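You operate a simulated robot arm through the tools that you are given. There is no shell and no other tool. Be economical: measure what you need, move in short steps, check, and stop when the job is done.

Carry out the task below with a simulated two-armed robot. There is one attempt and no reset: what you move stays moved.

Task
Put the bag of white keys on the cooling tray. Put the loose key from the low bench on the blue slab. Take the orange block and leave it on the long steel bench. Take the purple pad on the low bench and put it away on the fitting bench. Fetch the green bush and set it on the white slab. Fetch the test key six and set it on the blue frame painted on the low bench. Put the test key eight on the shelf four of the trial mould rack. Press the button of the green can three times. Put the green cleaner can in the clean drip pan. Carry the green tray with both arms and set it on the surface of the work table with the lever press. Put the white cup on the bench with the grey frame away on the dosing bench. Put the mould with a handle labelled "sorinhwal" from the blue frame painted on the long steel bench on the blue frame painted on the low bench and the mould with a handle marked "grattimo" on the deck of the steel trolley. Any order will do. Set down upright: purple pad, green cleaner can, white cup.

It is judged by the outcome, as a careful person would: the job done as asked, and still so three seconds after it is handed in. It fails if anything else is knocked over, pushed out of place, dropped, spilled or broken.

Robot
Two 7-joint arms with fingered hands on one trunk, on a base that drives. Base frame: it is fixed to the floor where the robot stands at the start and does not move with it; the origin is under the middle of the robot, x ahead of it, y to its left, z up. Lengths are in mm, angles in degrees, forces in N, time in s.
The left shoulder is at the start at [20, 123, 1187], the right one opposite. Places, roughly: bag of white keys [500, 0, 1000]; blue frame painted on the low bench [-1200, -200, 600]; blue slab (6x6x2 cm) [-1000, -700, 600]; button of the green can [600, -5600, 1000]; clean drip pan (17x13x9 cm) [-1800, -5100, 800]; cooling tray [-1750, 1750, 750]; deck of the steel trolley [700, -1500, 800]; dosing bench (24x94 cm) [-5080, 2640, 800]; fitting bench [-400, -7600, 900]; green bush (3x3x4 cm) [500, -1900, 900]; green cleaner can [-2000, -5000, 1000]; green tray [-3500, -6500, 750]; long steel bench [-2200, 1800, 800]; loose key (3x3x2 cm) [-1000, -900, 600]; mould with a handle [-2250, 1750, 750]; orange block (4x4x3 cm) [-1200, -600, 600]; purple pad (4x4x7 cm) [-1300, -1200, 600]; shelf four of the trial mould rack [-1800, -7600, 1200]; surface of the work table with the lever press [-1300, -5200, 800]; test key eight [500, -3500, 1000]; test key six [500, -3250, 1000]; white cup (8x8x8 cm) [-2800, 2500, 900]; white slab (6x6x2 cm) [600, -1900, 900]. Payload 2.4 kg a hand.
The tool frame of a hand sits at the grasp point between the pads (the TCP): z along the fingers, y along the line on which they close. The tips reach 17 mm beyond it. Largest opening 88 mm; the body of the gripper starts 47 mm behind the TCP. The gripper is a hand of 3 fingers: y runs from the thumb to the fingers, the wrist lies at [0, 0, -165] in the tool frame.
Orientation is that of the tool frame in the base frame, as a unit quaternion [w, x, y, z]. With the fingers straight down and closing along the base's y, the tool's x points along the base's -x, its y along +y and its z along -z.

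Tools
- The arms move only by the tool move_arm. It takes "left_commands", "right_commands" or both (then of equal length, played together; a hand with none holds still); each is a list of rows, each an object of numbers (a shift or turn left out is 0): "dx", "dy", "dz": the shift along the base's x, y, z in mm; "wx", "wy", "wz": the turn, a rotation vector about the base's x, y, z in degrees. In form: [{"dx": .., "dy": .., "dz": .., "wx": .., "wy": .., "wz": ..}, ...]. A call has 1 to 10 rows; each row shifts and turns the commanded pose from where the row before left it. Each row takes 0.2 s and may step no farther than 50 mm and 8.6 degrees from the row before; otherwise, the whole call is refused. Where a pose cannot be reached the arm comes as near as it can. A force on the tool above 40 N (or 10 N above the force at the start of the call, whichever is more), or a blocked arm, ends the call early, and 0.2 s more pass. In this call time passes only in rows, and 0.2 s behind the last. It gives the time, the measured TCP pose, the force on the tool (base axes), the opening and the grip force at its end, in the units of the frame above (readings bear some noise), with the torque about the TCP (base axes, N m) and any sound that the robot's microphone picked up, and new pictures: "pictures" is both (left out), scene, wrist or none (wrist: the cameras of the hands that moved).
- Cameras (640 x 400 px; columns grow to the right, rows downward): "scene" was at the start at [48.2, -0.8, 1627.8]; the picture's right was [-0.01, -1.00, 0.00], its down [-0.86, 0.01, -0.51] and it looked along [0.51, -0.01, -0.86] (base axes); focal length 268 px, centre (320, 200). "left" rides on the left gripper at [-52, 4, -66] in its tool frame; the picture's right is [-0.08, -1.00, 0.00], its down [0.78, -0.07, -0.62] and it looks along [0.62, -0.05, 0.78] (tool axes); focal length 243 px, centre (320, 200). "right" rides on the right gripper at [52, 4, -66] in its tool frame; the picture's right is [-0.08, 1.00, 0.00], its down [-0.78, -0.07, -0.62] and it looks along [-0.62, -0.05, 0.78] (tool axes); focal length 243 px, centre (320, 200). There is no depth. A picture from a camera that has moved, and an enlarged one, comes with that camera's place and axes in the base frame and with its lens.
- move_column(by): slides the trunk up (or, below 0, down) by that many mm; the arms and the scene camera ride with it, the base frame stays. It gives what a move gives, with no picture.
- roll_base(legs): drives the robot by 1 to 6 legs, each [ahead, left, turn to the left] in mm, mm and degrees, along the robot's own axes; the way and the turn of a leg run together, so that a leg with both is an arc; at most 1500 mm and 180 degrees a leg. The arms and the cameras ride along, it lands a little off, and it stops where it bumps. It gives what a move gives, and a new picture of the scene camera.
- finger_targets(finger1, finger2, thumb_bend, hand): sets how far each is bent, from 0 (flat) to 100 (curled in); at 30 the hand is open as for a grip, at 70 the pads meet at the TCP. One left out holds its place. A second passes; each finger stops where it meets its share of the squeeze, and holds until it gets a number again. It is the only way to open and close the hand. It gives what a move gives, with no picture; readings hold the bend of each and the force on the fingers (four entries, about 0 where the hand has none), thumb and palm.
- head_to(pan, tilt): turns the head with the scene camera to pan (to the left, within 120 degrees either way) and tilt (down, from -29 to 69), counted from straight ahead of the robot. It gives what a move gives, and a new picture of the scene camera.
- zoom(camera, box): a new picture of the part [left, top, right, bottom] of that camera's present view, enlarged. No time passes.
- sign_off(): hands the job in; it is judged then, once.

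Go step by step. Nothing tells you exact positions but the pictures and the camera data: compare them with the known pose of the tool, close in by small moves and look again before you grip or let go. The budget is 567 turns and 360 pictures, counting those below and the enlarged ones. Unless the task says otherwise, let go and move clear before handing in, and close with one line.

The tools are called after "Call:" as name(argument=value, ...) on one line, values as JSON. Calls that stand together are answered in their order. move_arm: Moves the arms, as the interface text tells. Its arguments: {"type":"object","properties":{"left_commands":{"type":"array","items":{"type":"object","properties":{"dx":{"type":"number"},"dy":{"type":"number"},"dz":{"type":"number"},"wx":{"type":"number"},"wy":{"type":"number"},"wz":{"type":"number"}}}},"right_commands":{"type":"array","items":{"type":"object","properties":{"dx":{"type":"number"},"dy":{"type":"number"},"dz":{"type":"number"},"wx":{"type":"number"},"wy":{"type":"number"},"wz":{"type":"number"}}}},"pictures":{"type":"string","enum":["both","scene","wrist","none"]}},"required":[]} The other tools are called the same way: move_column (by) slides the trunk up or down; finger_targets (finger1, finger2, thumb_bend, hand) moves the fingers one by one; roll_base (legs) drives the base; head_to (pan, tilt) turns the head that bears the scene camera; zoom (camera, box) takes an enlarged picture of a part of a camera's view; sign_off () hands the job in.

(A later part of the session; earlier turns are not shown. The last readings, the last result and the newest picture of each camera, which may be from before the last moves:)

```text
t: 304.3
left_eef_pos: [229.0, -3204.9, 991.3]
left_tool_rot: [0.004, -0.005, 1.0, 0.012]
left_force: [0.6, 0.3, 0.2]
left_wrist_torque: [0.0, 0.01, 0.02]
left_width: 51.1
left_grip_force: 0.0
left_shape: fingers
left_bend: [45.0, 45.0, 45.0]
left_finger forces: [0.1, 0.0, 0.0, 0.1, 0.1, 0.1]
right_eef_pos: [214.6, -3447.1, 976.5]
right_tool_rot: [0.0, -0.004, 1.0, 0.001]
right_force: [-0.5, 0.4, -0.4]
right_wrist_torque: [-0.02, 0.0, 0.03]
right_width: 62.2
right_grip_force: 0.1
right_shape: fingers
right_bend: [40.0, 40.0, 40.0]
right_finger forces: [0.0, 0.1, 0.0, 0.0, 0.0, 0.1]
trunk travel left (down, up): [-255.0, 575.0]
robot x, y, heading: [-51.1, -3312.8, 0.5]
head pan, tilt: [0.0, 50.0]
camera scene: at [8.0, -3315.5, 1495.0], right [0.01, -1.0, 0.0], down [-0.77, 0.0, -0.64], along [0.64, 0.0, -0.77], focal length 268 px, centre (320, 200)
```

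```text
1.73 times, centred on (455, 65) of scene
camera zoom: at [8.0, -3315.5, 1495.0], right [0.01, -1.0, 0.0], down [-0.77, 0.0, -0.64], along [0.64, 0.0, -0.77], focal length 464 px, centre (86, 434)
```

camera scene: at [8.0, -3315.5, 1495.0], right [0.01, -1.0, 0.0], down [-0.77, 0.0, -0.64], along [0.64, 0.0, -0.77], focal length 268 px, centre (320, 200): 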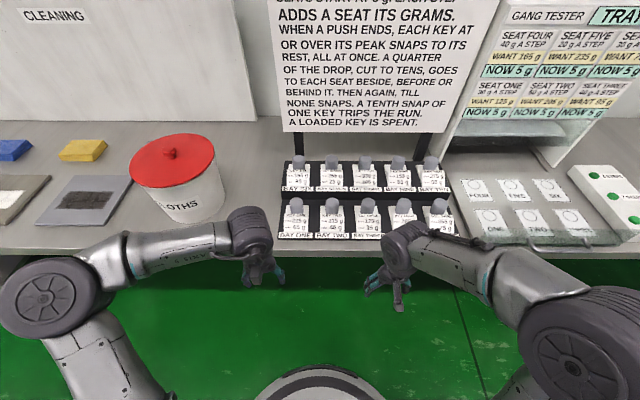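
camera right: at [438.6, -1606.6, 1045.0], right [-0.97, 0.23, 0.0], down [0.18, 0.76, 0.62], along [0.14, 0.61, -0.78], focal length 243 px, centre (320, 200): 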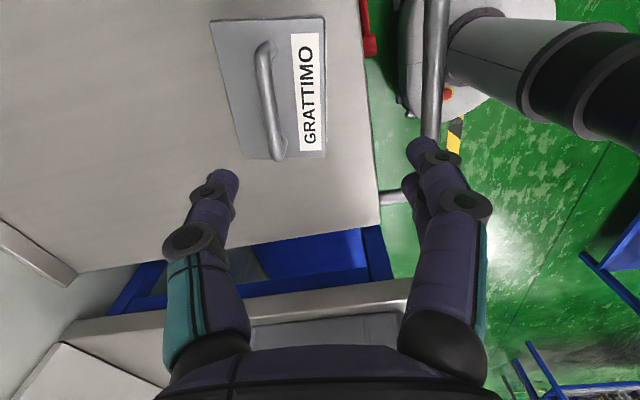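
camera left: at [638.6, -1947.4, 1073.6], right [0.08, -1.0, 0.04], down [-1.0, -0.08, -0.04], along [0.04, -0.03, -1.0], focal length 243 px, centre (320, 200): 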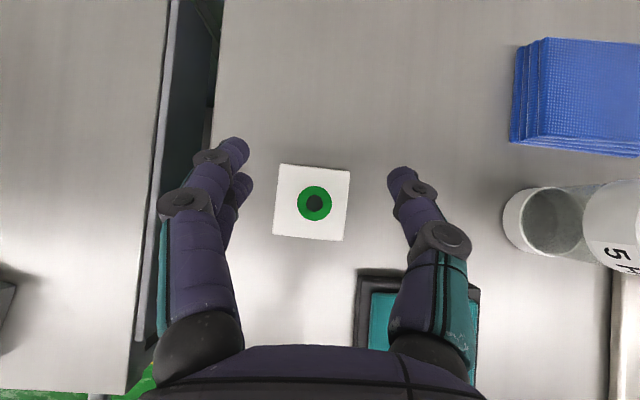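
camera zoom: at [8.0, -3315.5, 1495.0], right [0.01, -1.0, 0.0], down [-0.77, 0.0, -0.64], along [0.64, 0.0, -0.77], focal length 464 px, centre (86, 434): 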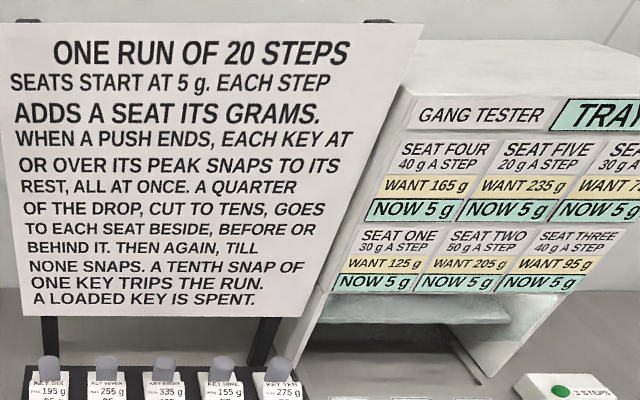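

Key six is back-left (first), key eight is back-middle. I'll raise the trunk, align and approach, getting a second view.

Call:
move_column(by=110)

Call:
roll_base(legs=[[120, -30, -0.5]])

Call:
zoom(camera="scene", box=[270, 170, 430, 290])

```text
t: 305.7
left_eef_pos: [227.1, -3204.3, 1101.3]
left_tool_rot: [0.004, -0.004, 1.0, 0.011]
left_force: [0.0, 0.2, 0.2]
left_wrist_torque: [0.01, 0.01, 0.0]
left_width: 50.7
left_grip_force: 0.0
left_shape: fingers
left_bend: [45.0, 45.0, 45.0]
left_finger forces: [0.0, 0.1, 0.1, 0.1, 0.0, 0.0]
right_eef_pos: [215.7, -3447.4, 1085.9]
right_tool_rot: [0.0, -0.004, 1.0, 0.0]
right_force: [0.0, 0.8, 0.2]
right_wrist_torque: [-0.01, 0.02, 0.0]
right_width: 62.1
right_grip_force: 0.0
right_shape: fingers
right_bend: [40.0, 40.0, 40.0]
right_finger forces: [0.1, 0.0, 0.1, 0.0, 0.1, 0.0]
trunk travel left (down, up): [-365.0, 465.0]
robot x, y, heading: [-50.8, -3315.2, 0.2]
head pan, tilt: [0.0, 50.0]
```

```text
t: 306.9
left_eef_pos: [350.9, -3238.9, 1102.8]
left_tool_rot: [0.004, 0.0, 1.0, 0.012]
left_force: [0.5, -0.1, 0.0]
left_wrist_torque: [-0.01, 0.0, -0.03]
left_width: 50.8
left_grip_force: 0.1
left_shape: fingers
left_bend: [45.0, 45.0, 45.0]
left_finger forces: [0.1, 0.0, 0.0, 0.0, 0.1, 0.1]
right_eef_pos: [334.3, -3479.9, 1086.7]
right_tool_rot: [0.0, 0.001, 1.0, 0.0]
right_force: [0.0, -0.7, 0.3]
right_wrist_torque: [-0.02, 0.0, -0.02]
right_width: 62.3
right_grip_force: 0.2
right_shape: fingers
right_bend: [40.0, 40.0, 40.0]
right_finger forces: [0.0, 0.1, 0.1, 0.0, 0.0, 0.1]
trunk travel left (down, up): [-365.0, 465.0]
robot x, y, heading: [71.9, -3347.1, 0.1]
head pan, tilt: [0.0, 50.0]
camera scene: at [130.0, -3346.2, 1604.9], right [0.0, -1.0, 0.0], down [-0.77, 0.0, -0.64], along [0.64, 0.0, -0.77], focal length 268 px, centre (320, 200)
```

scene: 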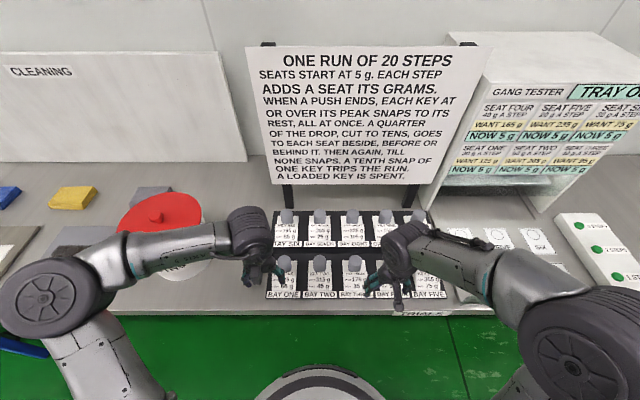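

```text
3.33 times, centred on (350, 230) of scene
camera zoom: at [130.0, -3346.2, 1604.9], right [0.0, -1.0, 0.0], down [-0.77, 0.0, -0.64], along [0.64, 0.0, -0.77], focal length 894 px, centre (220, 100)
```

zoom: 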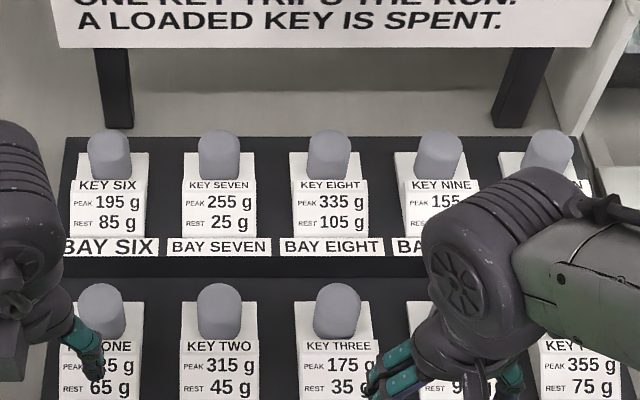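

Triangulated: key six knob ≈(616,-3247,941), key eight ≈(616,-3445,941). I'll move in 55 mm more, tilt both hands 15° and bring them above the keys.

Call:
roll_base(legs=[[55, 0, 0]])

Call:
move_arm(left_commands=[{"dx": 40, "wy": -7.5}, {"dx": 40, "wy": -7.5}, {"dx": 40}, {"dx": 40, "dy": -3}, {"dx": 40, "dy": -5, "dz": -20}], right_commands=[{"dx": 43, "wy": -7.5, "dy": 7}, {"dx": 43, "wy": -7.5, "dy": 7}, {"dx": 43, "dy": 7}, {"dx": 43, "dy": 7}, {"dx": 43, "dy": 7}])

```text
t: 307.9
left_eef_pos: [405.2, -3237.3, 1100.3]
left_tool_rot: [0.004, 0.001, 1.0, 0.012]
left_force: [-0.4, 0.0, 0.2]
left_wrist_torque: [0.02, 0.04, 0.03]
left_width: 50.8
left_grip_force: 0.1
left_shape: fingers
left_bend: [45.0, 45.0, 45.0]
left_finger forces: [0.1, 0.1, 0.0, 0.0, 0.1, 0.0]
right_eef_pos: [389.8, -3479.2, 1086.4]
right_tool_rot: [0.0, 0.001, 1.0, 0.001]
right_force: [0.3, -0.6, 0.3]
right_wrist_torque: [0.01, 0.0, -0.01]
right_width: 62.1
right_grip_force: 0.1
right_shape: fingers
right_bend: [40.0, 40.0, 40.0]
right_finger forces: [0.1, 0.0, 0.1, 0.0, 0.1, 0.0]
trunk travel left (down, up): [-365.0, 465.0]
robot x, y, heading: [123.6, -3349.0, -0.3]
head pan, tilt: [0.0, 50.0]
camera scene: at [185.6, -3345.8, 1604.9], right [0.0, -1.0, 0.0], down [-0.77, 0.0, -0.64], along [0.64, 0.0, -0.77], focal length 268 px, centre (320, 200)
```

scene: 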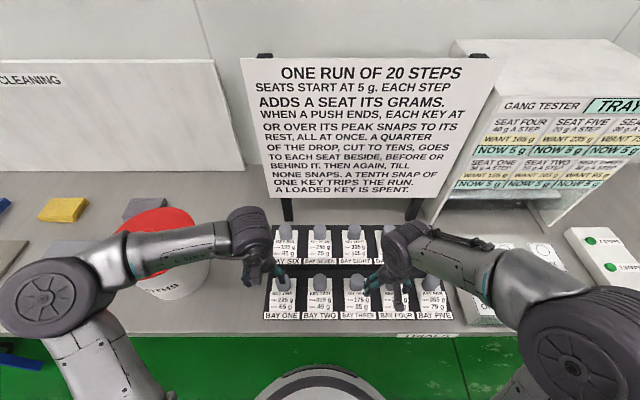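

```text
t: 309.1
left_eef_pos: [605.9, -3245.8, 1077.4]
left_tool_rot: [0.134, 0.0, 0.991, 0.012]
left_force: [0.1, -0.8, 1.0]
left_wrist_torque: [0.0, 0.03, -0.04]
left_width: 50.8
left_grip_force: 0.2
left_shape: fingers
left_bend: [45.0, 45.0, 45.0]
left_finger forces: [0.0, 0.1, 0.0, 0.1, 0.1, 0.0]
right_eef_pos: [607.2, -3441.5, 1086.2]
right_tool_rot: [0.129, 0.0, 0.992, 0.0]
right_force: [0.2, 0.1, -0.7]
right_wrist_torque: [-0.05, -0.01, 0.01]
right_width: 62.3
right_grip_force: 0.0
right_shape: fingers
right_bend: [40.0, 40.0, 40.0]
right_finger forces: [0.0, 0.1, 0.0, 0.0, 0.0, 0.0]
trunk travel left (down, up): [-365.0, 465.0]
robot x, y, heading: [121.4, -3346.3, -0.1]
head pan, tilt: [0.0, 50.0]
camera scene: at [185.6, -3346.1, 1604.8], right [0.0, -1.0, 0.0], down [-0.77, 0.0, -0.64], along [0.64, 0.0, -0.77], focal length 268 px, centre (320, 200)
camera right: at [538.6, -3437.6, 1136.2], right [0.08, 1.0, 0.02], down [0.6, -0.07, 0.8], along [0.8, -0.05, -0.6], focal length 243 px, centre (320, 200)
camera left: at [637.3, -3242.4, 1154.8], right [0.09, -1.0, 0.0], down [-0.92, -0.08, 0.39], along [-0.39, -0.03, -0.92], focal length 243 px, centre (320, 200)
```

scene: 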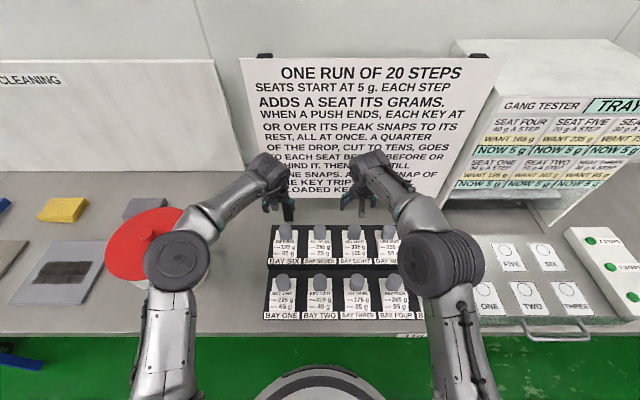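
right: 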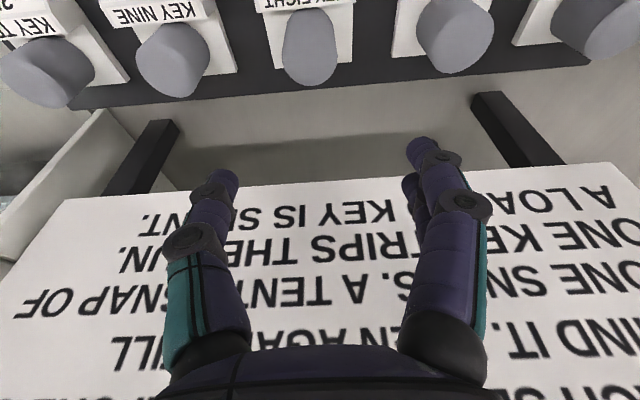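
left: 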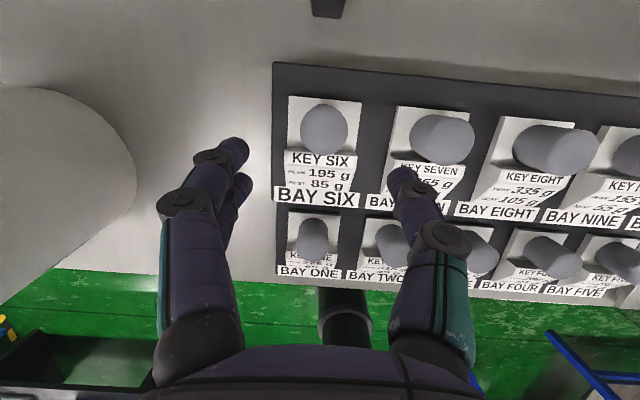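

Call:
move_arm(left_commands=[{"dx": 5, "dz": -35}, {"dx": 5, "dy": -1, "dz": -35}, {"dz": -30}], right_commands=[{"dx": 5, "dy": -3, "dz": -35}, {"dx": 5, "dy": -3, "dz": -35}, {"dz": -40}], pictures="wrist")

```text
t: 309.9
left_eef_pos: [614.9, -3244.8, 979.2]
left_tool_rot: [0.135, -0.002, 0.991, 0.013]
left_force: [0.3, -0.1, -0.5]
left_wrist_torque: [0.0, 0.03, -0.02]
left_width: 50.9
left_grip_force: 0.0
left_shape: fingers
left_bend: [45.0, 45.0, 45.0]
left_finger forces: [0.0, 0.1, 0.1, 0.1, 0.0, 0.0]
right_eef_pos: [615.8, -3447.9, 976.2]
right_tool_rot: [0.131, 0.001, 0.991, -0.001]
right_force: [0.5, -0.3, 0.3]
right_wrist_torque: [-0.04, 0.01, -0.02]
right_width: 62.3
right_grip_force: 0.1
right_shape: fingers
right_bend: [40.0, 40.0, 40.0]
right_finger forces: [0.0, 0.1, 0.1, 0.1, 0.0, 0.1]
trunk travel left (down, up): [-365.0, 465.0]
robot x, y, heading: [122.5, -3350.5, -0.1]
head pan, tilt: [0.0, 50.0]
camera right: at [547.5, -3443.1, 1025.5], right [0.08, 1.0, 0.02], down [0.59, -0.07, 0.8], along [0.8, -0.05, -0.6], focal length 243 px, centre (320, 200)
camera left: at [646.4, -3242.8, 1056.2], right [0.09, -1.0, 0.0], down [-0.92, -0.08, 0.39], along [-0.39, -0.03, -0.92], focal length 243 px, centre (320, 200)
```

right: 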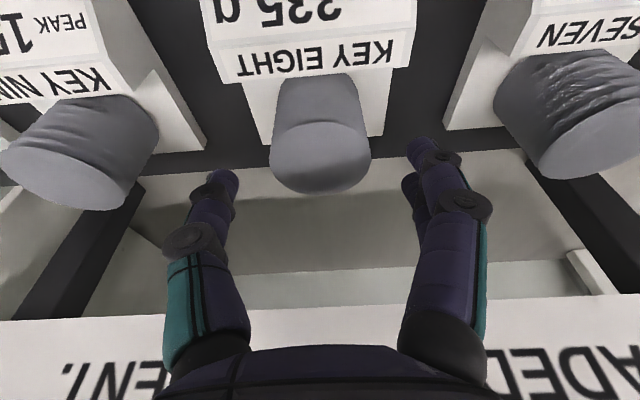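
left: 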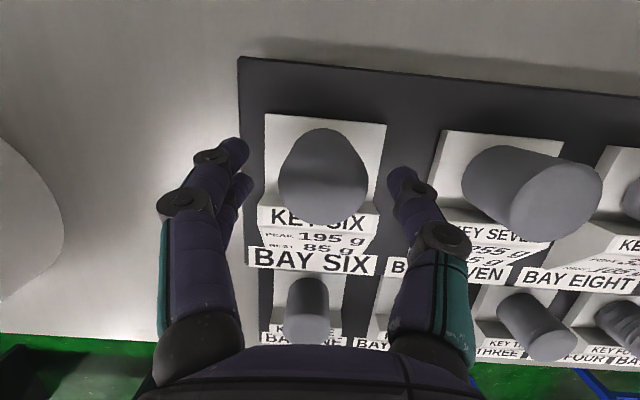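

Call:
finger_targets(hand="left", finger1=40, finger2=40, thumb_bend=40)

Call:
move_arm(left_commands=[{"dz": -20, "dy": -2}, {"dz": -18}], right_commands=[{"dz": -18}, {"dz": -18}], pictures="wrist")

```text
t: 310.9
left_eef_pos: [613.2, -3245.7, 979.8]
left_tool_rot: [0.135, -0.001, 0.991, 0.012]
left_force: [-0.1, 0.3, -1.5]
left_wrist_torque: [0.02, -0.02, 0.01]
left_width: 61.9
left_grip_force: 0.1
left_shape: fingers
left_bend: [40.0, 40.0, 40.0]
left_finger forces: [0.0, 0.0, 0.0, 0.1, 0.0, 0.0]
right_eef_pos: [615.8, -3447.5, 977.2]
right_tool_rot: [0.13, 0.001, 0.991, 0.001]
right_force: [0.4, 0.5, -1.1]
right_wrist_torque: [-0.04, -0.01, 0.03]
right_width: 62.2
right_grip_force: 0.1
right_shape: fingers
right_bend: [40.0, 40.0, 40.0]
right_finger forces: [0.0, 0.1, 0.0, 0.0, 0.1, 0.0]
trunk travel left (down, up): [-365.0, 465.0]
robot x, y, heading: [126.8, -3346.6, -0.3]
head pan, tilt: [0.0, 50.0]
```

```text
t: 311.5
left_eef_pos: [616.2, -3247.5, 943.5]
left_tool_rot: [0.136, -0.001, 0.991, 0.012]
left_force: [-0.8, -0.4, 0.3]
left_wrist_torque: [-0.01, -0.01, 0.02]
left_width: 62.5
left_grip_force: 0.5
left_shape: fingers
left_bend: [40.0, 40.0, 40.0]
left_finger forces: [0.1, 0.0, 0.0, 0.1, 0.3, 0.0]
right_eef_pos: [614.5, -3447.6, 939.8]
right_tool_rot: [0.131, 0.001, 0.991, 0.0]
right_force: [-0.3, 0.2, 0.3]
right_wrist_torque: [0.01, -0.02, 0.01]
right_width: 63.1
right_grip_force: 0.2
right_shape: fingers
right_bend: [39.0, 40.0, 40.0]
right_finger forces: [0.2, 0.0, 0.0, 0.0, 0.0, 0.0]
trunk travel left (down, up): [-365.0, 465.0]
robot x, y, heading: [124.1, -3339.3, -0.1]
head pan, tilt: [0.0, 50.0]
camera right: at [545.7, -3443.4, 990.0], right [0.08, 1.0, 0.02], down [0.59, -0.07, 0.8], along [0.8, -0.05, -0.6], focal length 243 px, centre (320, 200)
camera left: at [647.6, -3244.1, 1019.4], right [0.09, -1.0, 0.0], down [-0.92, -0.08, 0.39], along [-0.39, -0.03, -0.92], focal length 243 px, centre (320, 200)
```

right: 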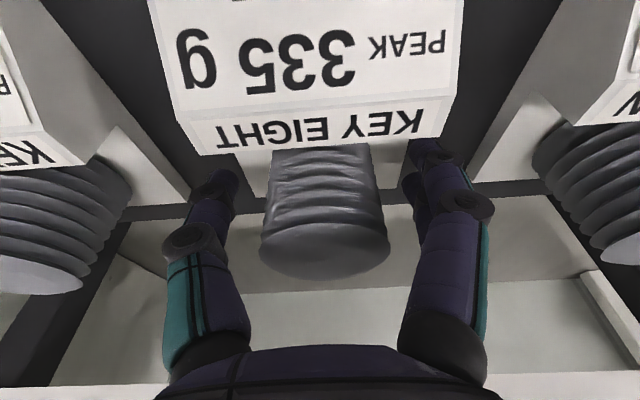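
left: 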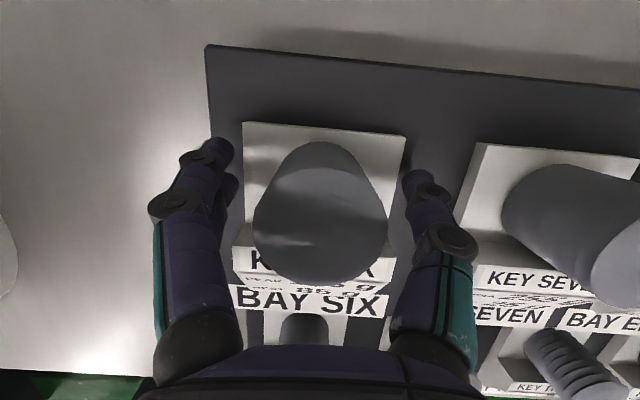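

Both hands straddle the domes. Closing gently in stages so as not to over-squeeze.

Call:
finger_targets(hand="left", finger1=52, finger2=52, thumb_bend=52)

Call:
finger_targets(hand="right", finger1=52, finger2=52, thumb_bend=52)

```text
t: 312.5
left_eef_pos: [616.4, -3246.3, 942.7]
left_tool_rot: [0.133, -0.001, 0.991, 0.012]
left_force: [0.0, -0.9, 0.1]
left_wrist_torque: [-0.01, 0.02, -0.02]
left_width: 52.5
left_grip_force: 6.0
left_shape: fingers
left_bend: [47.0, 42.0, 46.0]
left_finger forces: [1.6, 3.8, 0.0, 0.1, 6.0, 0.0]
right_eef_pos: [613.9, -3448.2, 940.8]
right_tool_rot: [0.13, 0.001, 0.991, -0.001]
right_force: [0.1, -0.2, 0.0]
right_wrist_torque: [0.02, -0.01, -0.02]
right_width: 63.2
right_grip_force: 0.5
right_shape: fingers
right_bend: [39.0, 40.0, 40.0]
right_finger forces: [0.2, 0.0, 0.1, 0.0, 0.0, 0.0]
trunk travel left (down, up): [-365.0, 465.0]
robot x, y, heading: [125.2, -3345.2, -0.4]
head pan, tilt: [0.0, 50.0]
```

```text
t: 313.5
left_eef_pos: [616.0, -3246.1, 942.6]
left_tool_rot: [0.135, -0.002, 0.991, 0.012]
left_force: [0.2, -0.3, -0.1]
left_wrist_torque: [0.0, -0.04, -0.01]
left_width: 52.5
left_grip_force: 5.8
left_shape: fingers
left_bend: [47.0, 42.0, 46.0]
left_finger forces: [1.8, 3.9, 0.0, 0.0, 6.0, 0.1]
right_eef_pos: [614.1, -3448.4, 941.1]
right_tool_rot: [0.13, 0.001, 0.991, -0.001]
right_force: [1.2, 0.1, 1.7]
right_wrist_torque: [0.12, -0.02, -0.01]
right_width: 58.5
right_grip_force: 6.6
right_shape: fingers
right_bend: [42.0, 44.0, 46.0]
right_finger forces: [3.8, 3.4, 0.0, 0.0, 6.1, 0.1]
trunk travel left (down, up): [-365.0, 465.0]
robot x, y, heading: [122.5, -3345.7, 0.0]
head pan, tilt: [0.0, 50.0]
```

Call:
move_arm(left_commands=[{"dz": 10}, {"dz": 25}], right_commands=[{"dz": 10}, {"dz": 25}], pictures="both")

```text
t: 314.1
left_eef_pos: [614.1, -3248.1, 979.7]
left_tool_rot: [0.135, -0.002, 0.991, 0.012]
left_force: [0.4, 0.4, 0.0]
left_wrist_torque: [-0.02, -0.03, 0.01]
left_width: 52.4
left_grip_force: 5.4
left_shape: fingers
left_bend: [47.0, 42.0, 46.0]
left_finger forces: [1.8, 4.0, 0.1, 0.1, 5.9, 0.0]
right_eef_pos: [612.4, -3448.5, 975.1]
right_tool_rot: [0.131, 0.0, 0.991, 0.0]
right_force: [0.2, -0.1, -1.2]
right_wrist_torque: [-0.02, -0.01, -0.04]
right_width: 58.2
right_grip_force: 6.2
right_shape: fingers
right_bend: [42.0, 47.0, 46.0]
right_finger forces: [4.2, 2.2, 0.1, 0.0, 6.0, 0.0]
trunk travel left (down, up): [-365.0, 465.0]
robot x, y, heading: [126.8, -3350.4, 0.0]
head pan, tilt: [0.0, 50.0]
camera scene: at [183.6, -3345.9, 1605.0], right [0.0, -1.0, 0.0], down [-0.77, 0.0, -0.64], along [0.64, 0.0, -0.77], focal length 268 px, centre (320, 200)
camera right: at [544.6, -3444.2, 1025.4], right [0.08, 1.0, 0.02], down [0.59, -0.07, 0.8], along [0.8, -0.05, -0.6], focal length 243 px, centre (320, 200)
camera left: at [645.5, -3245.3, 1056.0], right [0.09, -1.0, 0.0], down [-0.92, -0.08, 0.39], along [-0.39, -0.03, -0.92], focal length 243 px, centre (320, 200)
```

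scene: 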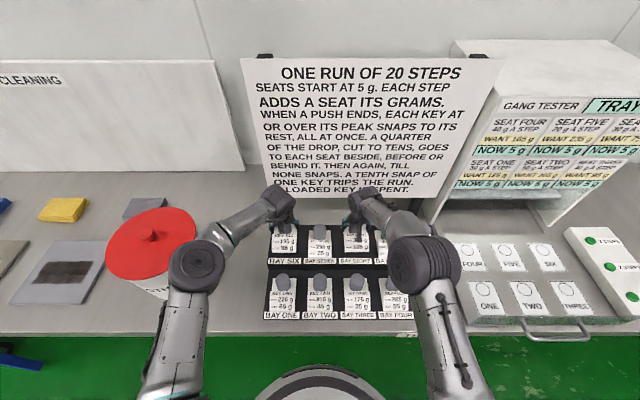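
right: 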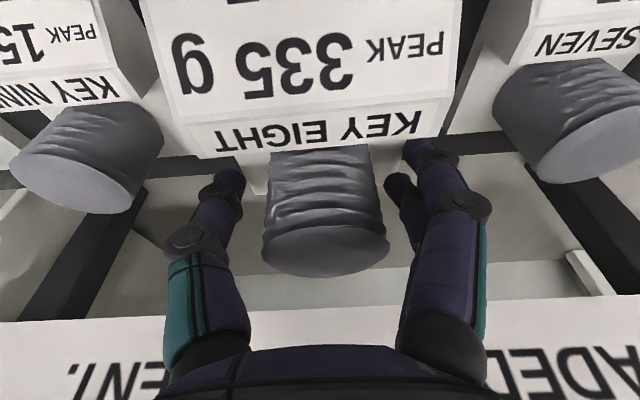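
left: 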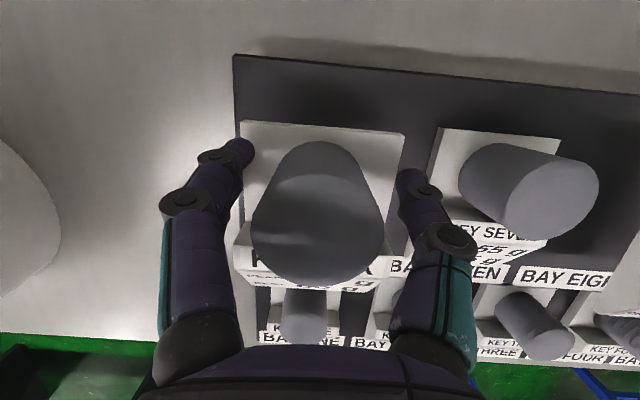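

Both keys came up cleanly. Lifting higher, retracting, and driving back to the low bench.

Call:
move_arm(left_commands=[{"dz": 40}, {"dz": 40, "dx": -10}, {"dx": -40}, {"dx": -40}, {"dx": -40}, {"dx": -40}], right_commands=[{"dz": 40}, {"dz": 40, "dx": -10}, {"dx": -40}, {"dx": -40}, {"dx": -40}, {"dx": -40}], pictures="wrist")

Call:
roll_base(legs=[[-275, 0, 0], [0, 0, 90], [0, 0, 90], [0, -1500, 0], [0, -1480, 0]])

```text
t: 315.5
left_eef_pos: [443.9, -3250.3, 1060.3]
left_tool_rot: [0.135, -0.001, 0.991, 0.013]
left_force: [1.0, 0.7, -0.6]
left_wrist_torque: [0.0, -0.05, 0.03]
left_width: 52.1
left_grip_force: 5.6
left_shape: fingers
left_bend: [47.0, 42.0, 46.0]
left_finger forces: [1.5, 4.2, 0.1, 0.0, 5.7, 0.1]
right_eef_pos: [445.6, -3449.2, 1056.4]
right_tool_rot: [0.132, 0.001, 0.991, 0.002]
right_force: [-0.3, -0.3, -1.0]
right_wrist_torque: [0.02, -0.04, 0.0]
right_width: 58.3
right_grip_force: 6.4
right_shape: fingers
right_bend: [42.0, 47.0, 46.0]
right_finger forces: [4.3, 2.4, 0.0, 0.0, 5.9, 0.0]
trunk travel left (down, up): [-365.0, 465.0]
robot x, y, heading: [126.3, -3347.3, -0.1]
head pan, tilt: [0.0, 50.0]
camera right: at [376.9, -3444.9, 1105.8], right [0.08, 1.0, 0.02], down [0.59, -0.07, 0.8], along [0.8, -0.05, -0.59], focal length 243 px, centre (320, 200)
camera left: at [475.6, -3247.4, 1136.8], right [0.09, -1.0, 0.0], down [-0.92, -0.08, 0.39], along [-0.39, -0.03, -0.92], focal length 243 px, centre (320, 200)
```

right: 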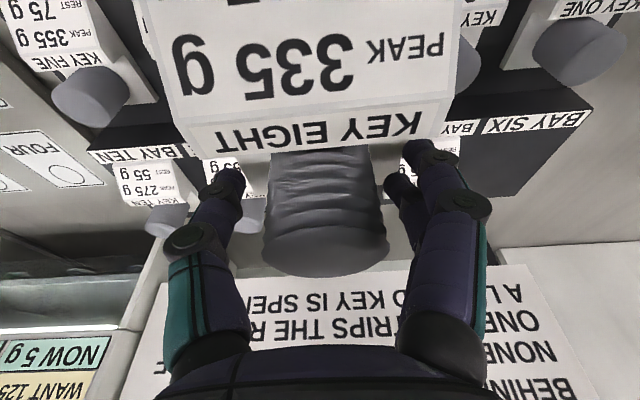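
left: 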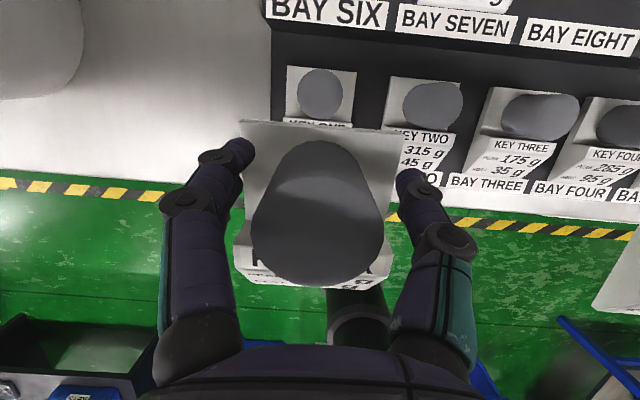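

```text
t: 339.2
left_eef_pos: [-499.6, -435.9, 1058.9]
left_tool_rot: [0.014, 0.991, 0.013, -0.135]
left_force: [1.7, 0.2, -1.5]
left_wrist_torque: [0.0, 0.0, 0.02]
left_width: 52.0
left_grip_force: 5.9
left_shape: fingers
left_bend: [47.0, 42.0, 46.0]
left_finger forces: [1.7, 4.1, 0.0, 0.0, 5.8, 0.0]
right_eef_pos: [-505.7, -237.1, 1056.2]
right_tool_rot: [0.001, 0.991, 0.01, -0.131]
right_force: [0.1, 0.4, -1.0]
right_wrist_torque: [0.0, 0.03, -0.01]
right_width: 58.2
right_grip_force: 6.2
right_shape: fingers
right_bend: [42.0, 47.0, 46.0]
right_finger forces: [4.0, 2.3, 0.0, 0.1, 5.9, 0.1]
trunk travel left (down, up): [-365.0, 465.0]
robot x, y, heading: [-179.8, -332.9, -179.1]
head pan, tilt: [0.0, 50.0]
camera scene: at [-238.4, -333.9, 1605.0], right [-0.02, 1.0, 0.0], down [0.77, 0.01, -0.64], along [-0.64, -0.01, -0.77], focal length 268 px, centre (320, 200)
```

scene: 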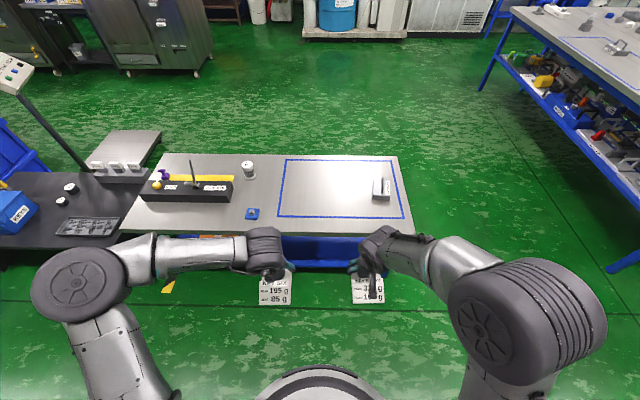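

Driving up to the low bench and lowering the trunk.

Call:
roll_base(legs=[[0, 0, -0.9], [430, 0, 0]])

Call:
move_column(by=-340)

Call:
move_arm(left_commands=[{"dx": -35, "dy": 15}, {"dx": -35, "dy": 15}, {"dx": -35, "dy": 10}, {"dx": -35, "dy": 10}], pictures="both")

```text
t: 342.1
left_eef_pos: [-922.8, -435.5, 1059.4]
left_tool_rot: [0.013, 0.991, 0.005, -0.134]
left_force: [0.6, 0.0, -1.4]
left_wrist_torque: [-0.01, 0.05, -0.01]
left_width: 52.1
left_grip_force: 5.6
left_shape: fingers
left_bend: [47.0, 42.0, 46.0]
left_finger forces: [1.7, 4.1, 0.0, 0.0, 5.7, 0.0]
right_eef_pos: [-926.5, -234.8, 1055.9]
right_tool_rot: [0.001, 0.991, 0.004, -0.131]
right_force: [0.2, -0.6, -0.6]
right_wrist_torque: [0.01, -0.01, -0.01]
right_width: 58.3
right_grip_force: 6.6
right_shape: fingers
right_bend: [42.0, 47.0, 46.0]
right_finger forces: [4.0, 2.3, 0.0, 0.0, 5.9, 0.0]
trunk travel left (down, up): [-365.0, 465.0]
robot x, y, heading: [-600.9, -335.1, -179.6]
head pan, tilt: [0.0, 50.0]
camera scene: at [-661.7, -335.8, 1604.9], right [-0.01, 1.0, 0.0], down [0.77, 0.01, -0.64], along [-0.64, 0.0, -0.77], focal length 268 px, centre (320, 200)
```

scene: 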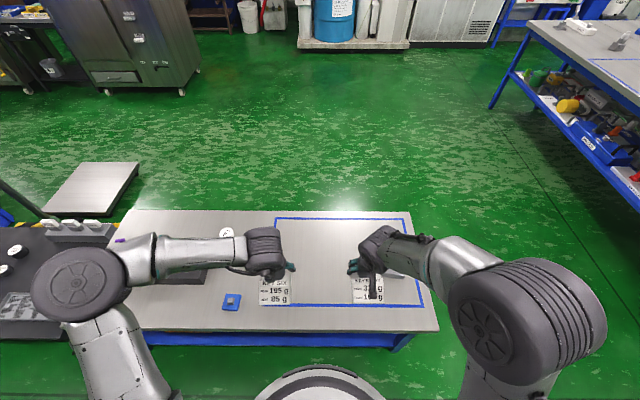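

```text
t: 345.5
left_eef_pos: [-921.8, -435.0, 720.0]
left_tool_rot: [0.013, 0.991, 0.005, -0.135]
left_force: [-0.6, -0.5, -1.1]
left_wrist_torque: [0.0, -0.01, -0.01]
left_width: 51.9
left_grip_force: 5.8
left_shape: fingers
left_bend: [47.0, 42.0, 46.0]
left_finger forces: [1.8, 4.1, 0.0, 0.0, 5.7, 0.1]
right_eef_pos: [-927.1, -235.2, 715.8]
right_tool_rot: [0.001, 0.992, 0.004, -0.13]
right_force: [-0.2, 0.4, -0.8]
right_wrist_torque: [0.0, 0.04, 0.01]
right_width: 58.4
right_grip_force: 6.1
right_shape: fingers
right_bend: [42.0, 47.0, 46.0]
right_finger forces: [4.0, 2.2, 0.0, 0.1, 6.0, 0.1]
trunk travel left (down, up): [-25.0, 805.0]
robot x, y, heading: [-603.3, -336.6, -179.7]
head pan, tilt: [0.0, 50.0]
```

```text
t: 346.5
left_eef_pos: [-1062.0, -385.3, 719.5]
left_tool_rot: [0.012, 0.991, 0.005, -0.135]
left_force: [0.6, -0.2, -0.4]
left_wrist_torque: [0.02, 0.0, -0.01]
left_width: 52.0
left_grip_force: 5.6
left_shape: fingers
left_bend: [47.0, 42.0, 46.0]
left_finger forces: [1.6, 4.1, 0.0, 0.0, 5.5, 0.0]
right_eef_pos: [-926.2, -236.0, 714.9]
right_tool_rot: [0.0, 0.991, 0.004, -0.131]
right_force: [-0.3, 0.4, -0.9]
right_wrist_torque: [0.0, 0.04, 0.01]
right_width: 58.2
right_grip_force: 5.7
right_shape: fingers
right_bend: [42.0, 47.0, 46.0]
right_finger forces: [4.0, 2.3, 0.0, 0.0, 6.0, 0.1]
trunk travel left (down, up): [-25.0, 805.0]
robot x, y, heading: [-606.2, -336.6, -179.7]
head pan, tilt: [0.0, 50.0]
camera scene: at [-660.7, -335.7, 1265.0], right [-0.01, 1.0, 0.0], down [0.77, 0.01, -0.64], along [-0.64, 0.0, -0.77], focal length 268 px, centre (320, 200)
camera left: at [-1094.8, -387.4, 796.1], right [-0.09, 1.0, 0.0], down [0.92, 0.09, 0.39], along [0.39, 0.04, -0.92], focal length 243 px, centre (320, 200)
```

scene: 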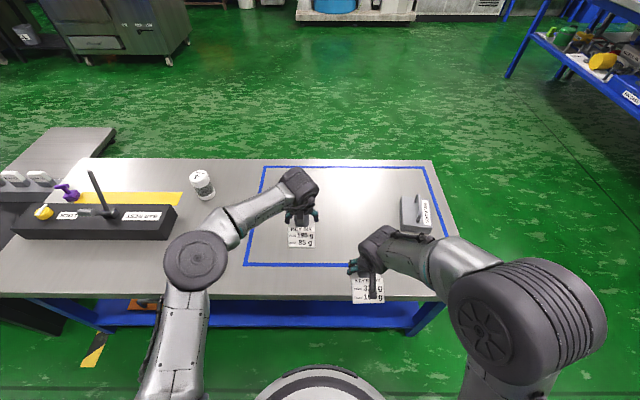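
left: 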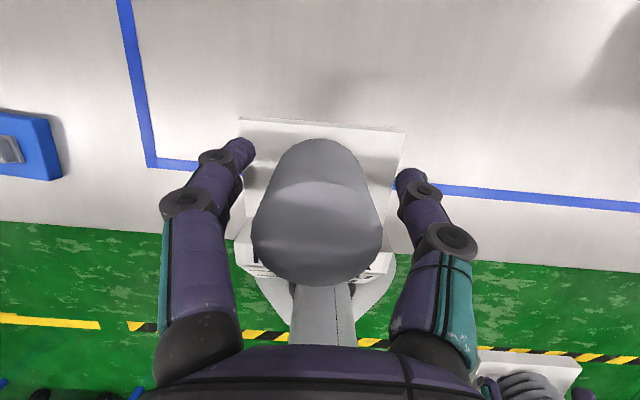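

Call:
move_arm(left_commands=[{"dx": -20, "dy": -8, "dz": -15}, {"dx": -20, "dy": -8, "dz": -20}, {"dz": -20}, {"dz": -10}], pictures="both")

```text
t: 347.5
left_eef_pos: [-1101.6, -399.9, 655.4]
left_tool_rot: [0.014, 0.991, 0.007, -0.134]
left_force: [-0.6, -1.0, 0.0]
left_wrist_torque: [-0.01, 0.04, 0.03]
left_width: 51.9
left_grip_force: 5.6
left_shape: fingers
left_bend: [47.0, 42.0, 46.0]
left_finger forces: [1.5, 4.3, 0.0, 0.1, 5.6, 0.1]
right_eef_pos: [-926.4, -234.0, 714.5]
right_tool_rot: [0.001, 0.992, 0.005, -0.13]
right_force: [-0.2, -0.5, -0.8]
right_wrist_torque: [0.0, 0.0, -0.01]
right_width: 58.4
right_grip_force: 6.2
right_shape: fingers
right_bend: [42.0, 47.0, 46.0]
right_finger forces: [4.0, 2.3, 0.0, 0.0, 5.9, 0.0]
trunk travel left (down, up): [-25.0, 805.0]
robot x, y, heading: [-602.4, -338.2, -179.5]
head pan, tilt: [0.0, 50.0]
camera scene: at [-660.8, -335.7, 1265.0], right [-0.01, 1.0, 0.0], down [0.77, 0.01, -0.64], along [-0.64, 0.0, -0.77], focal length 268 px, centre (320, 200)
camera left: at [-1135.7, -403.4, 731.4], right [-0.1, 1.0, 0.0], down [0.92, 0.09, 0.39], along [0.39, 0.04, -0.92], focal length 243 px, centre (320, 200)
```

scene: 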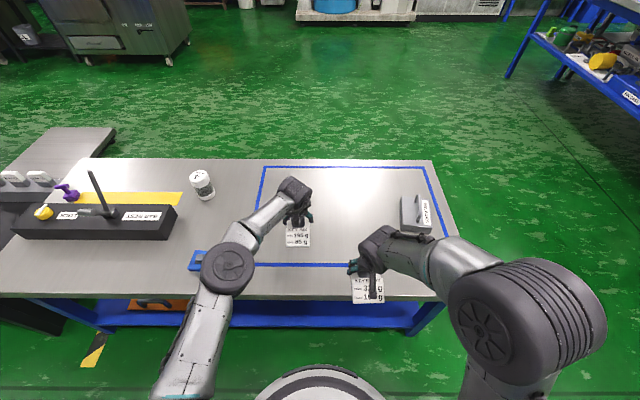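
left: 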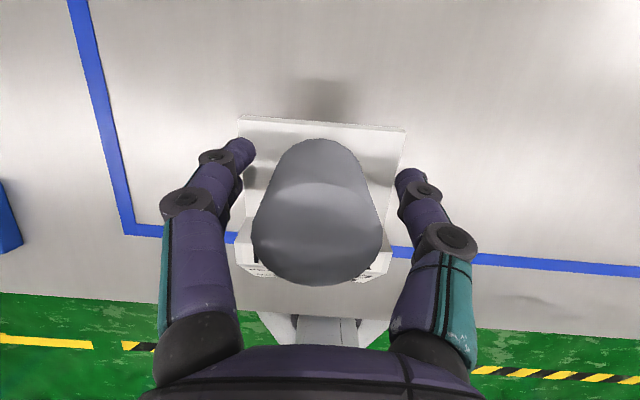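

Call:
move_arm(left_commands=[{"dz": -12}, {"dz": -8}, {"dz": -6}], pictures="none")

Call:
move_arm(left_commands=[{"dz": -5}, {"dz": -4}], pictures="both")

```text
t: 348.3
left_eef_pos: [-1101.9, -400.4, 628.8]
left_tool_rot: [0.013, 0.991, 0.006, -0.135]
left_force: [0.1, 0.0, -1.2]
left_wrist_torque: [-0.01, 0.03, -0.03]
left_width: 51.5
left_grip_force: 5.4
left_shape: fingers
left_bend: [47.0, 42.0, 46.0]
left_finger forces: [1.5, 4.2, 0.0, 0.1, 5.6, 0.0]
right_eef_pos: [-927.4, -234.2, 715.5]
right_tool_rot: [0.0, 0.991, 0.004, -0.131]
right_force: [-0.4, 0.1, -0.9]
right_wrist_torque: [0.0, 0.02, -0.01]
right_width: 58.3
right_grip_force: 6.1
right_shape: fingers
right_bend: [42.0, 47.0, 46.0]
right_finger forces: [4.0, 2.3, 0.0, 0.0, 5.8, 0.0]
trunk travel left (down, up): [-25.0, 805.0]
robot x, y, heading: [-599.6, -339.5, -180.0]
head pan, tilt: [0.0, 50.0]
```

```text
t: 348.9
left_eef_pos: [-1101.3, -401.5, 620.0]
left_tool_rot: [0.013, 0.991, 0.006, -0.134]
left_force: [-0.1, -0.2, -0.5]
left_wrist_torque: [0.0, 0.0, 0.01]
left_width: 51.8
left_grip_force: 5.9
left_shape: fingers
left_bend: [47.0, 42.0, 46.0]
left_finger forces: [1.5, 4.2, 0.0, 0.0, 5.7, 0.1]
right_eef_pos: [-927.2, -235.5, 715.1]
right_tool_rot: [0.0, 0.991, 0.004, -0.131]
right_force: [0.1, 0.2, -0.7]
right_wrist_torque: [0.04, 0.01, 0.01]
right_width: 58.3
right_grip_force: 6.6
right_shape: fingers
right_bend: [42.0, 47.0, 46.0]
right_finger forces: [4.1, 2.4, 0.0, 0.1, 5.9, 0.0]
trunk travel left (down, up): [-25.0, 805.0]
robot x, y, heading: [-606.0, -337.0, -179.6]
head pan, tilt: [0.0, 50.0]
camera scene: at [-660.8, -335.7, 1265.0], right [-0.01, 1.0, 0.0], down [0.77, 0.01, -0.64], along [-0.64, 0.0, -0.77], focal length 268 px, centre (320, 200)
camera left: at [-1135.7, -403.0, 696.8], right [-0.1, 1.0, 0.0], down [0.92, 0.09, 0.39], along [0.39, 0.04, -0.92], focal length 243 px, centre (320, 200)
```

scene: 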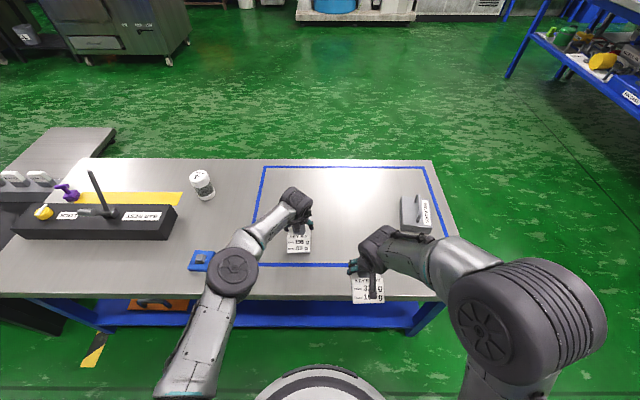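
left: 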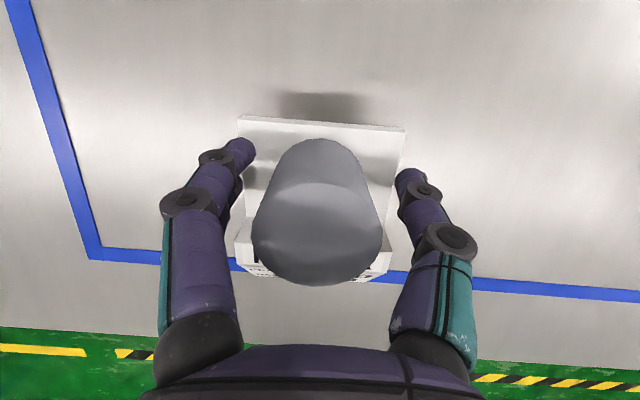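

Call:
move_arm(left_commands=[{"dz": -5}, {"dz": -4}, {"dz": -4}], pictures="none")

Call:
move_arm(left_commands=[{"dz": -3}, {"dz": -3}], pictures="wrist")

```text
t: 349.7
left_eef_pos: [-1102.8, -401.4, 607.1]
left_tool_rot: [0.013, 0.991, 0.007, -0.135]
left_force: [0.1, -0.4, -0.6]
left_wrist_torque: [-0.02, -0.01, 0.01]
left_width: 51.8
left_grip_force: 5.4
left_shape: fingers
left_bend: [47.0, 42.0, 46.0]
left_finger forces: [1.5, 4.2, 0.0, 0.0, 5.6, 0.1]
right_eef_pos: [-925.9, -235.4, 715.6]
right_tool_rot: [0.0, 0.992, 0.004, -0.13]
right_force: [0.6, -0.6, -0.9]
right_wrist_torque: [-0.01, -0.01, 0.0]
right_width: 58.2
right_grip_force: 6.3
right_shape: fingers
right_bend: [42.0, 47.0, 46.0]
right_finger forces: [4.0, 2.3, 0.0, 0.0, 5.9, 0.0]
trunk travel left (down, up): [-25.0, 805.0]
robot x, y, heading: [-605.0, -337.7, -179.6]
head pan, tilt: [0.0, 50.0]
```

```text
t: 350.3
left_eef_pos: [-1103.1, -401.9, 600.6]
left_tool_rot: [0.013, 0.991, 0.007, -0.134]
left_force: [0.3, -0.5, -1.5]
left_wrist_torque: [0.04, -0.01, 0.0]
left_width: 51.7
left_grip_force: 5.5
left_shape: fingers
left_bend: [47.0, 42.0, 46.0]
left_finger forces: [1.4, 4.2, 0.0, 0.0, 5.6, 0.1]
right_eef_pos: [-926.8, -235.6, 716.0]
right_tool_rot: [0.001, 0.991, 0.004, -0.131]
right_force: [-0.3, -0.3, -0.8]
right_wrist_torque: [-0.04, 0.04, 0.02]
right_width: 58.4
right_grip_force: 5.9
right_shape: fingers
right_bend: [42.0, 47.0, 46.0]
right_finger forces: [4.0, 2.2, 0.0, 0.0, 5.8, 0.0]
trunk travel left (down, up): [-25.0, 805.0]
robot x, y, heading: [-603.4, -337.2, -179.8]
head pan, tilt: [0.0, 50.0]
camera left: at [-1136.3, -404.1, 677.1], right [-0.1, 1.0, 0.0], down [0.92, 0.09, 0.39], along [0.39, 0.04, -0.92], focal length 243 px, centre (320, 200)
```

left: 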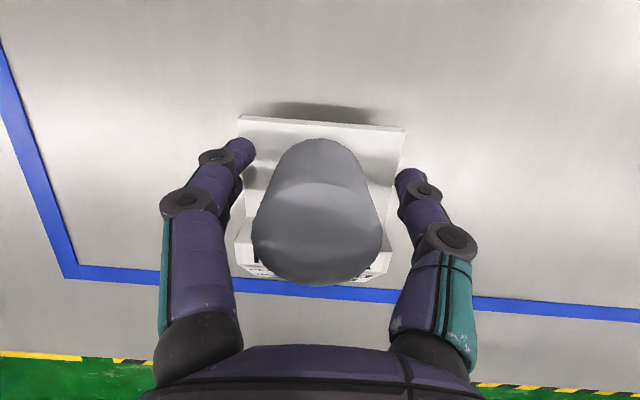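

Call:
move_arm(left_commands=[{"dz": -4}, {"dz": -4}, {"dz": -3}], pictures="none")

Call:
move_arm(left_commands=[{"dz": -2.5}, {"dz": -2.5}], pictures="wrist")

```text
t: 351.1
left_eef_pos: [-1102.9, -400.8, 589.6]
left_tool_rot: [0.012, 0.991, 0.006, -0.135]
left_force: [-0.5, -0.7, -0.7]
left_wrist_torque: [0.01, 0.03, 0.0]
left_width: 51.6
left_grip_force: 6.0
left_shape: fingers
left_bend: [47.0, 42.0, 46.0]
left_finger forces: [1.5, 4.2, 0.2, 0.1, 5.7, 0.0]
right_eef_pos: [-925.9, -235.2, 715.0]
right_tool_rot: [0.0, 0.991, 0.004, -0.13]
right_force: [0.0, 0.1, -0.2]
right_wrist_torque: [-0.01, -0.02, -0.02]
right_width: 58.4
right_grip_force: 6.2
right_shape: fingers
right_bend: [42.0, 47.0, 46.0]
right_finger forces: [4.0, 2.2, 0.1, 0.0, 6.0, 0.0]
trunk travel left (down, up): [-25.0, 805.0]
robot x, y, heading: [-602.3, -337.5, -179.7]
head pan, tilt: [0.0, 50.0]
```

```text
t: 351.7
left_eef_pos: [-1103.2, -399.7, 584.4]
left_tool_rot: [0.012, 0.991, 0.005, -0.134]
left_force: [-1.2, -0.9, -0.4]
left_wrist_torque: [0.02, -0.05, 0.02]
left_width: 52.0
left_grip_force: 5.7
left_shape: fingers
left_bend: [47.0, 42.0, 46.0]
left_finger forces: [1.7, 4.0, 0.0, 0.0, 5.6, 0.0]
right_eef_pos: [-926.4, -234.9, 714.3]
right_tool_rot: [0.001, 0.991, 0.004, -0.13]
right_force: [0.2, 0.2, -1.3]
right_wrist_torque: [0.02, -0.01, -0.04]
right_width: 58.2
right_grip_force: 6.4
right_shape: fingers
right_bend: [42.0, 47.0, 46.0]
right_finger forces: [4.0, 2.2, 0.1, 0.1, 5.9, 0.0]
trunk travel left (down, up): [-25.0, 805.0]
robot x, y, heading: [-606.1, -333.0, -179.4]
head pan, tilt: [0.0, 50.0]
camera left: at [-1136.2, -403.6, 661.0], right [-0.1, 1.0, 0.0], down [0.92, 0.09, 0.39], along [0.39, 0.04, -0.92], focal length 243 px, centre (320, 200)
```

left: 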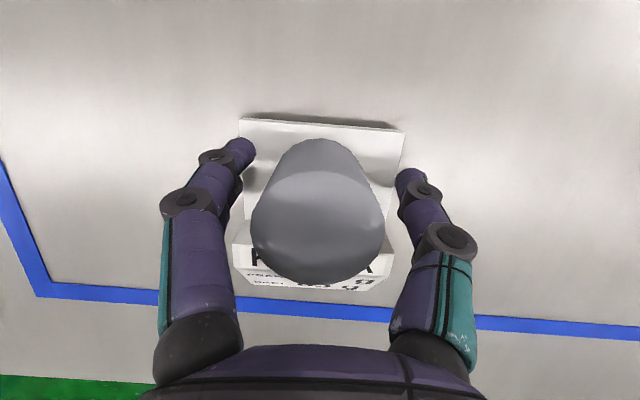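

Call:
move_arm(left_commands=[{"dz": 5}, {"dx": -12}, {"dz": -5}, {"dz": -2}], pictures="wrist")

```text
t: 352.7
left_eef_pos: [-1106.2, -402.7, 580.3]
left_tool_rot: [0.013, 0.991, 0.005, -0.135]
left_force: [0.7, 0.8, 0.1]
left_wrist_torque: [0.04, -0.01, -0.01]
left_width: 46.2
left_grip_force: 5.2
left_shape: fingers
left_bend: [52.0, 42.0, 47.0]
left_finger forces: [0.1, 4.8, 0.0, 0.0, 5.0, 0.0]
left hand out of reach, approached as far as the arm can: row 2
right_eef_pos: [-926.3, -235.3, 716.3]
right_tool_rot: [0.001, 0.992, 0.004, -0.13]
right_force: [0.6, -0.3, -0.5]
right_wrist_torque: [0.01, 0.01, 0.03]
right_width: 58.1
right_grip_force: 6.4
right_shape: fingers
right_bend: [42.0, 47.0, 46.0]
right_finger forces: [4.0, 2.3, 0.1, 0.1, 6.0, 0.0]
trunk travel left (down, up): [-25.0, 805.0]
robot x, y, heading: [-603.4, -335.8, -179.5]
head pan, tilt: [0.0, 50.0]
camera left: at [-1139.5, -405.6, 657.7], right [-0.1, 1.0, 0.0], down [0.92, 0.09, 0.39], along [0.39, 0.04, -0.92], focal length 243 px, centre (320, 200)
```

left: 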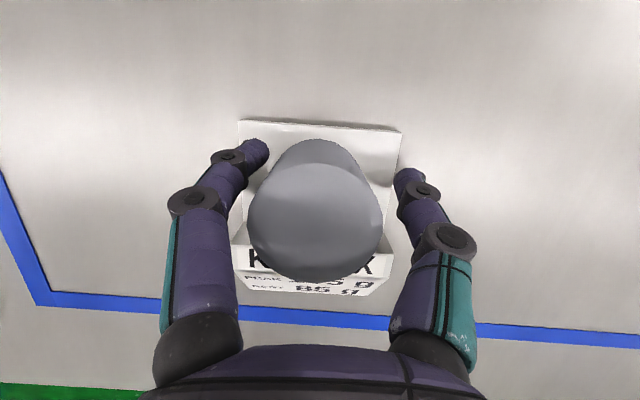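

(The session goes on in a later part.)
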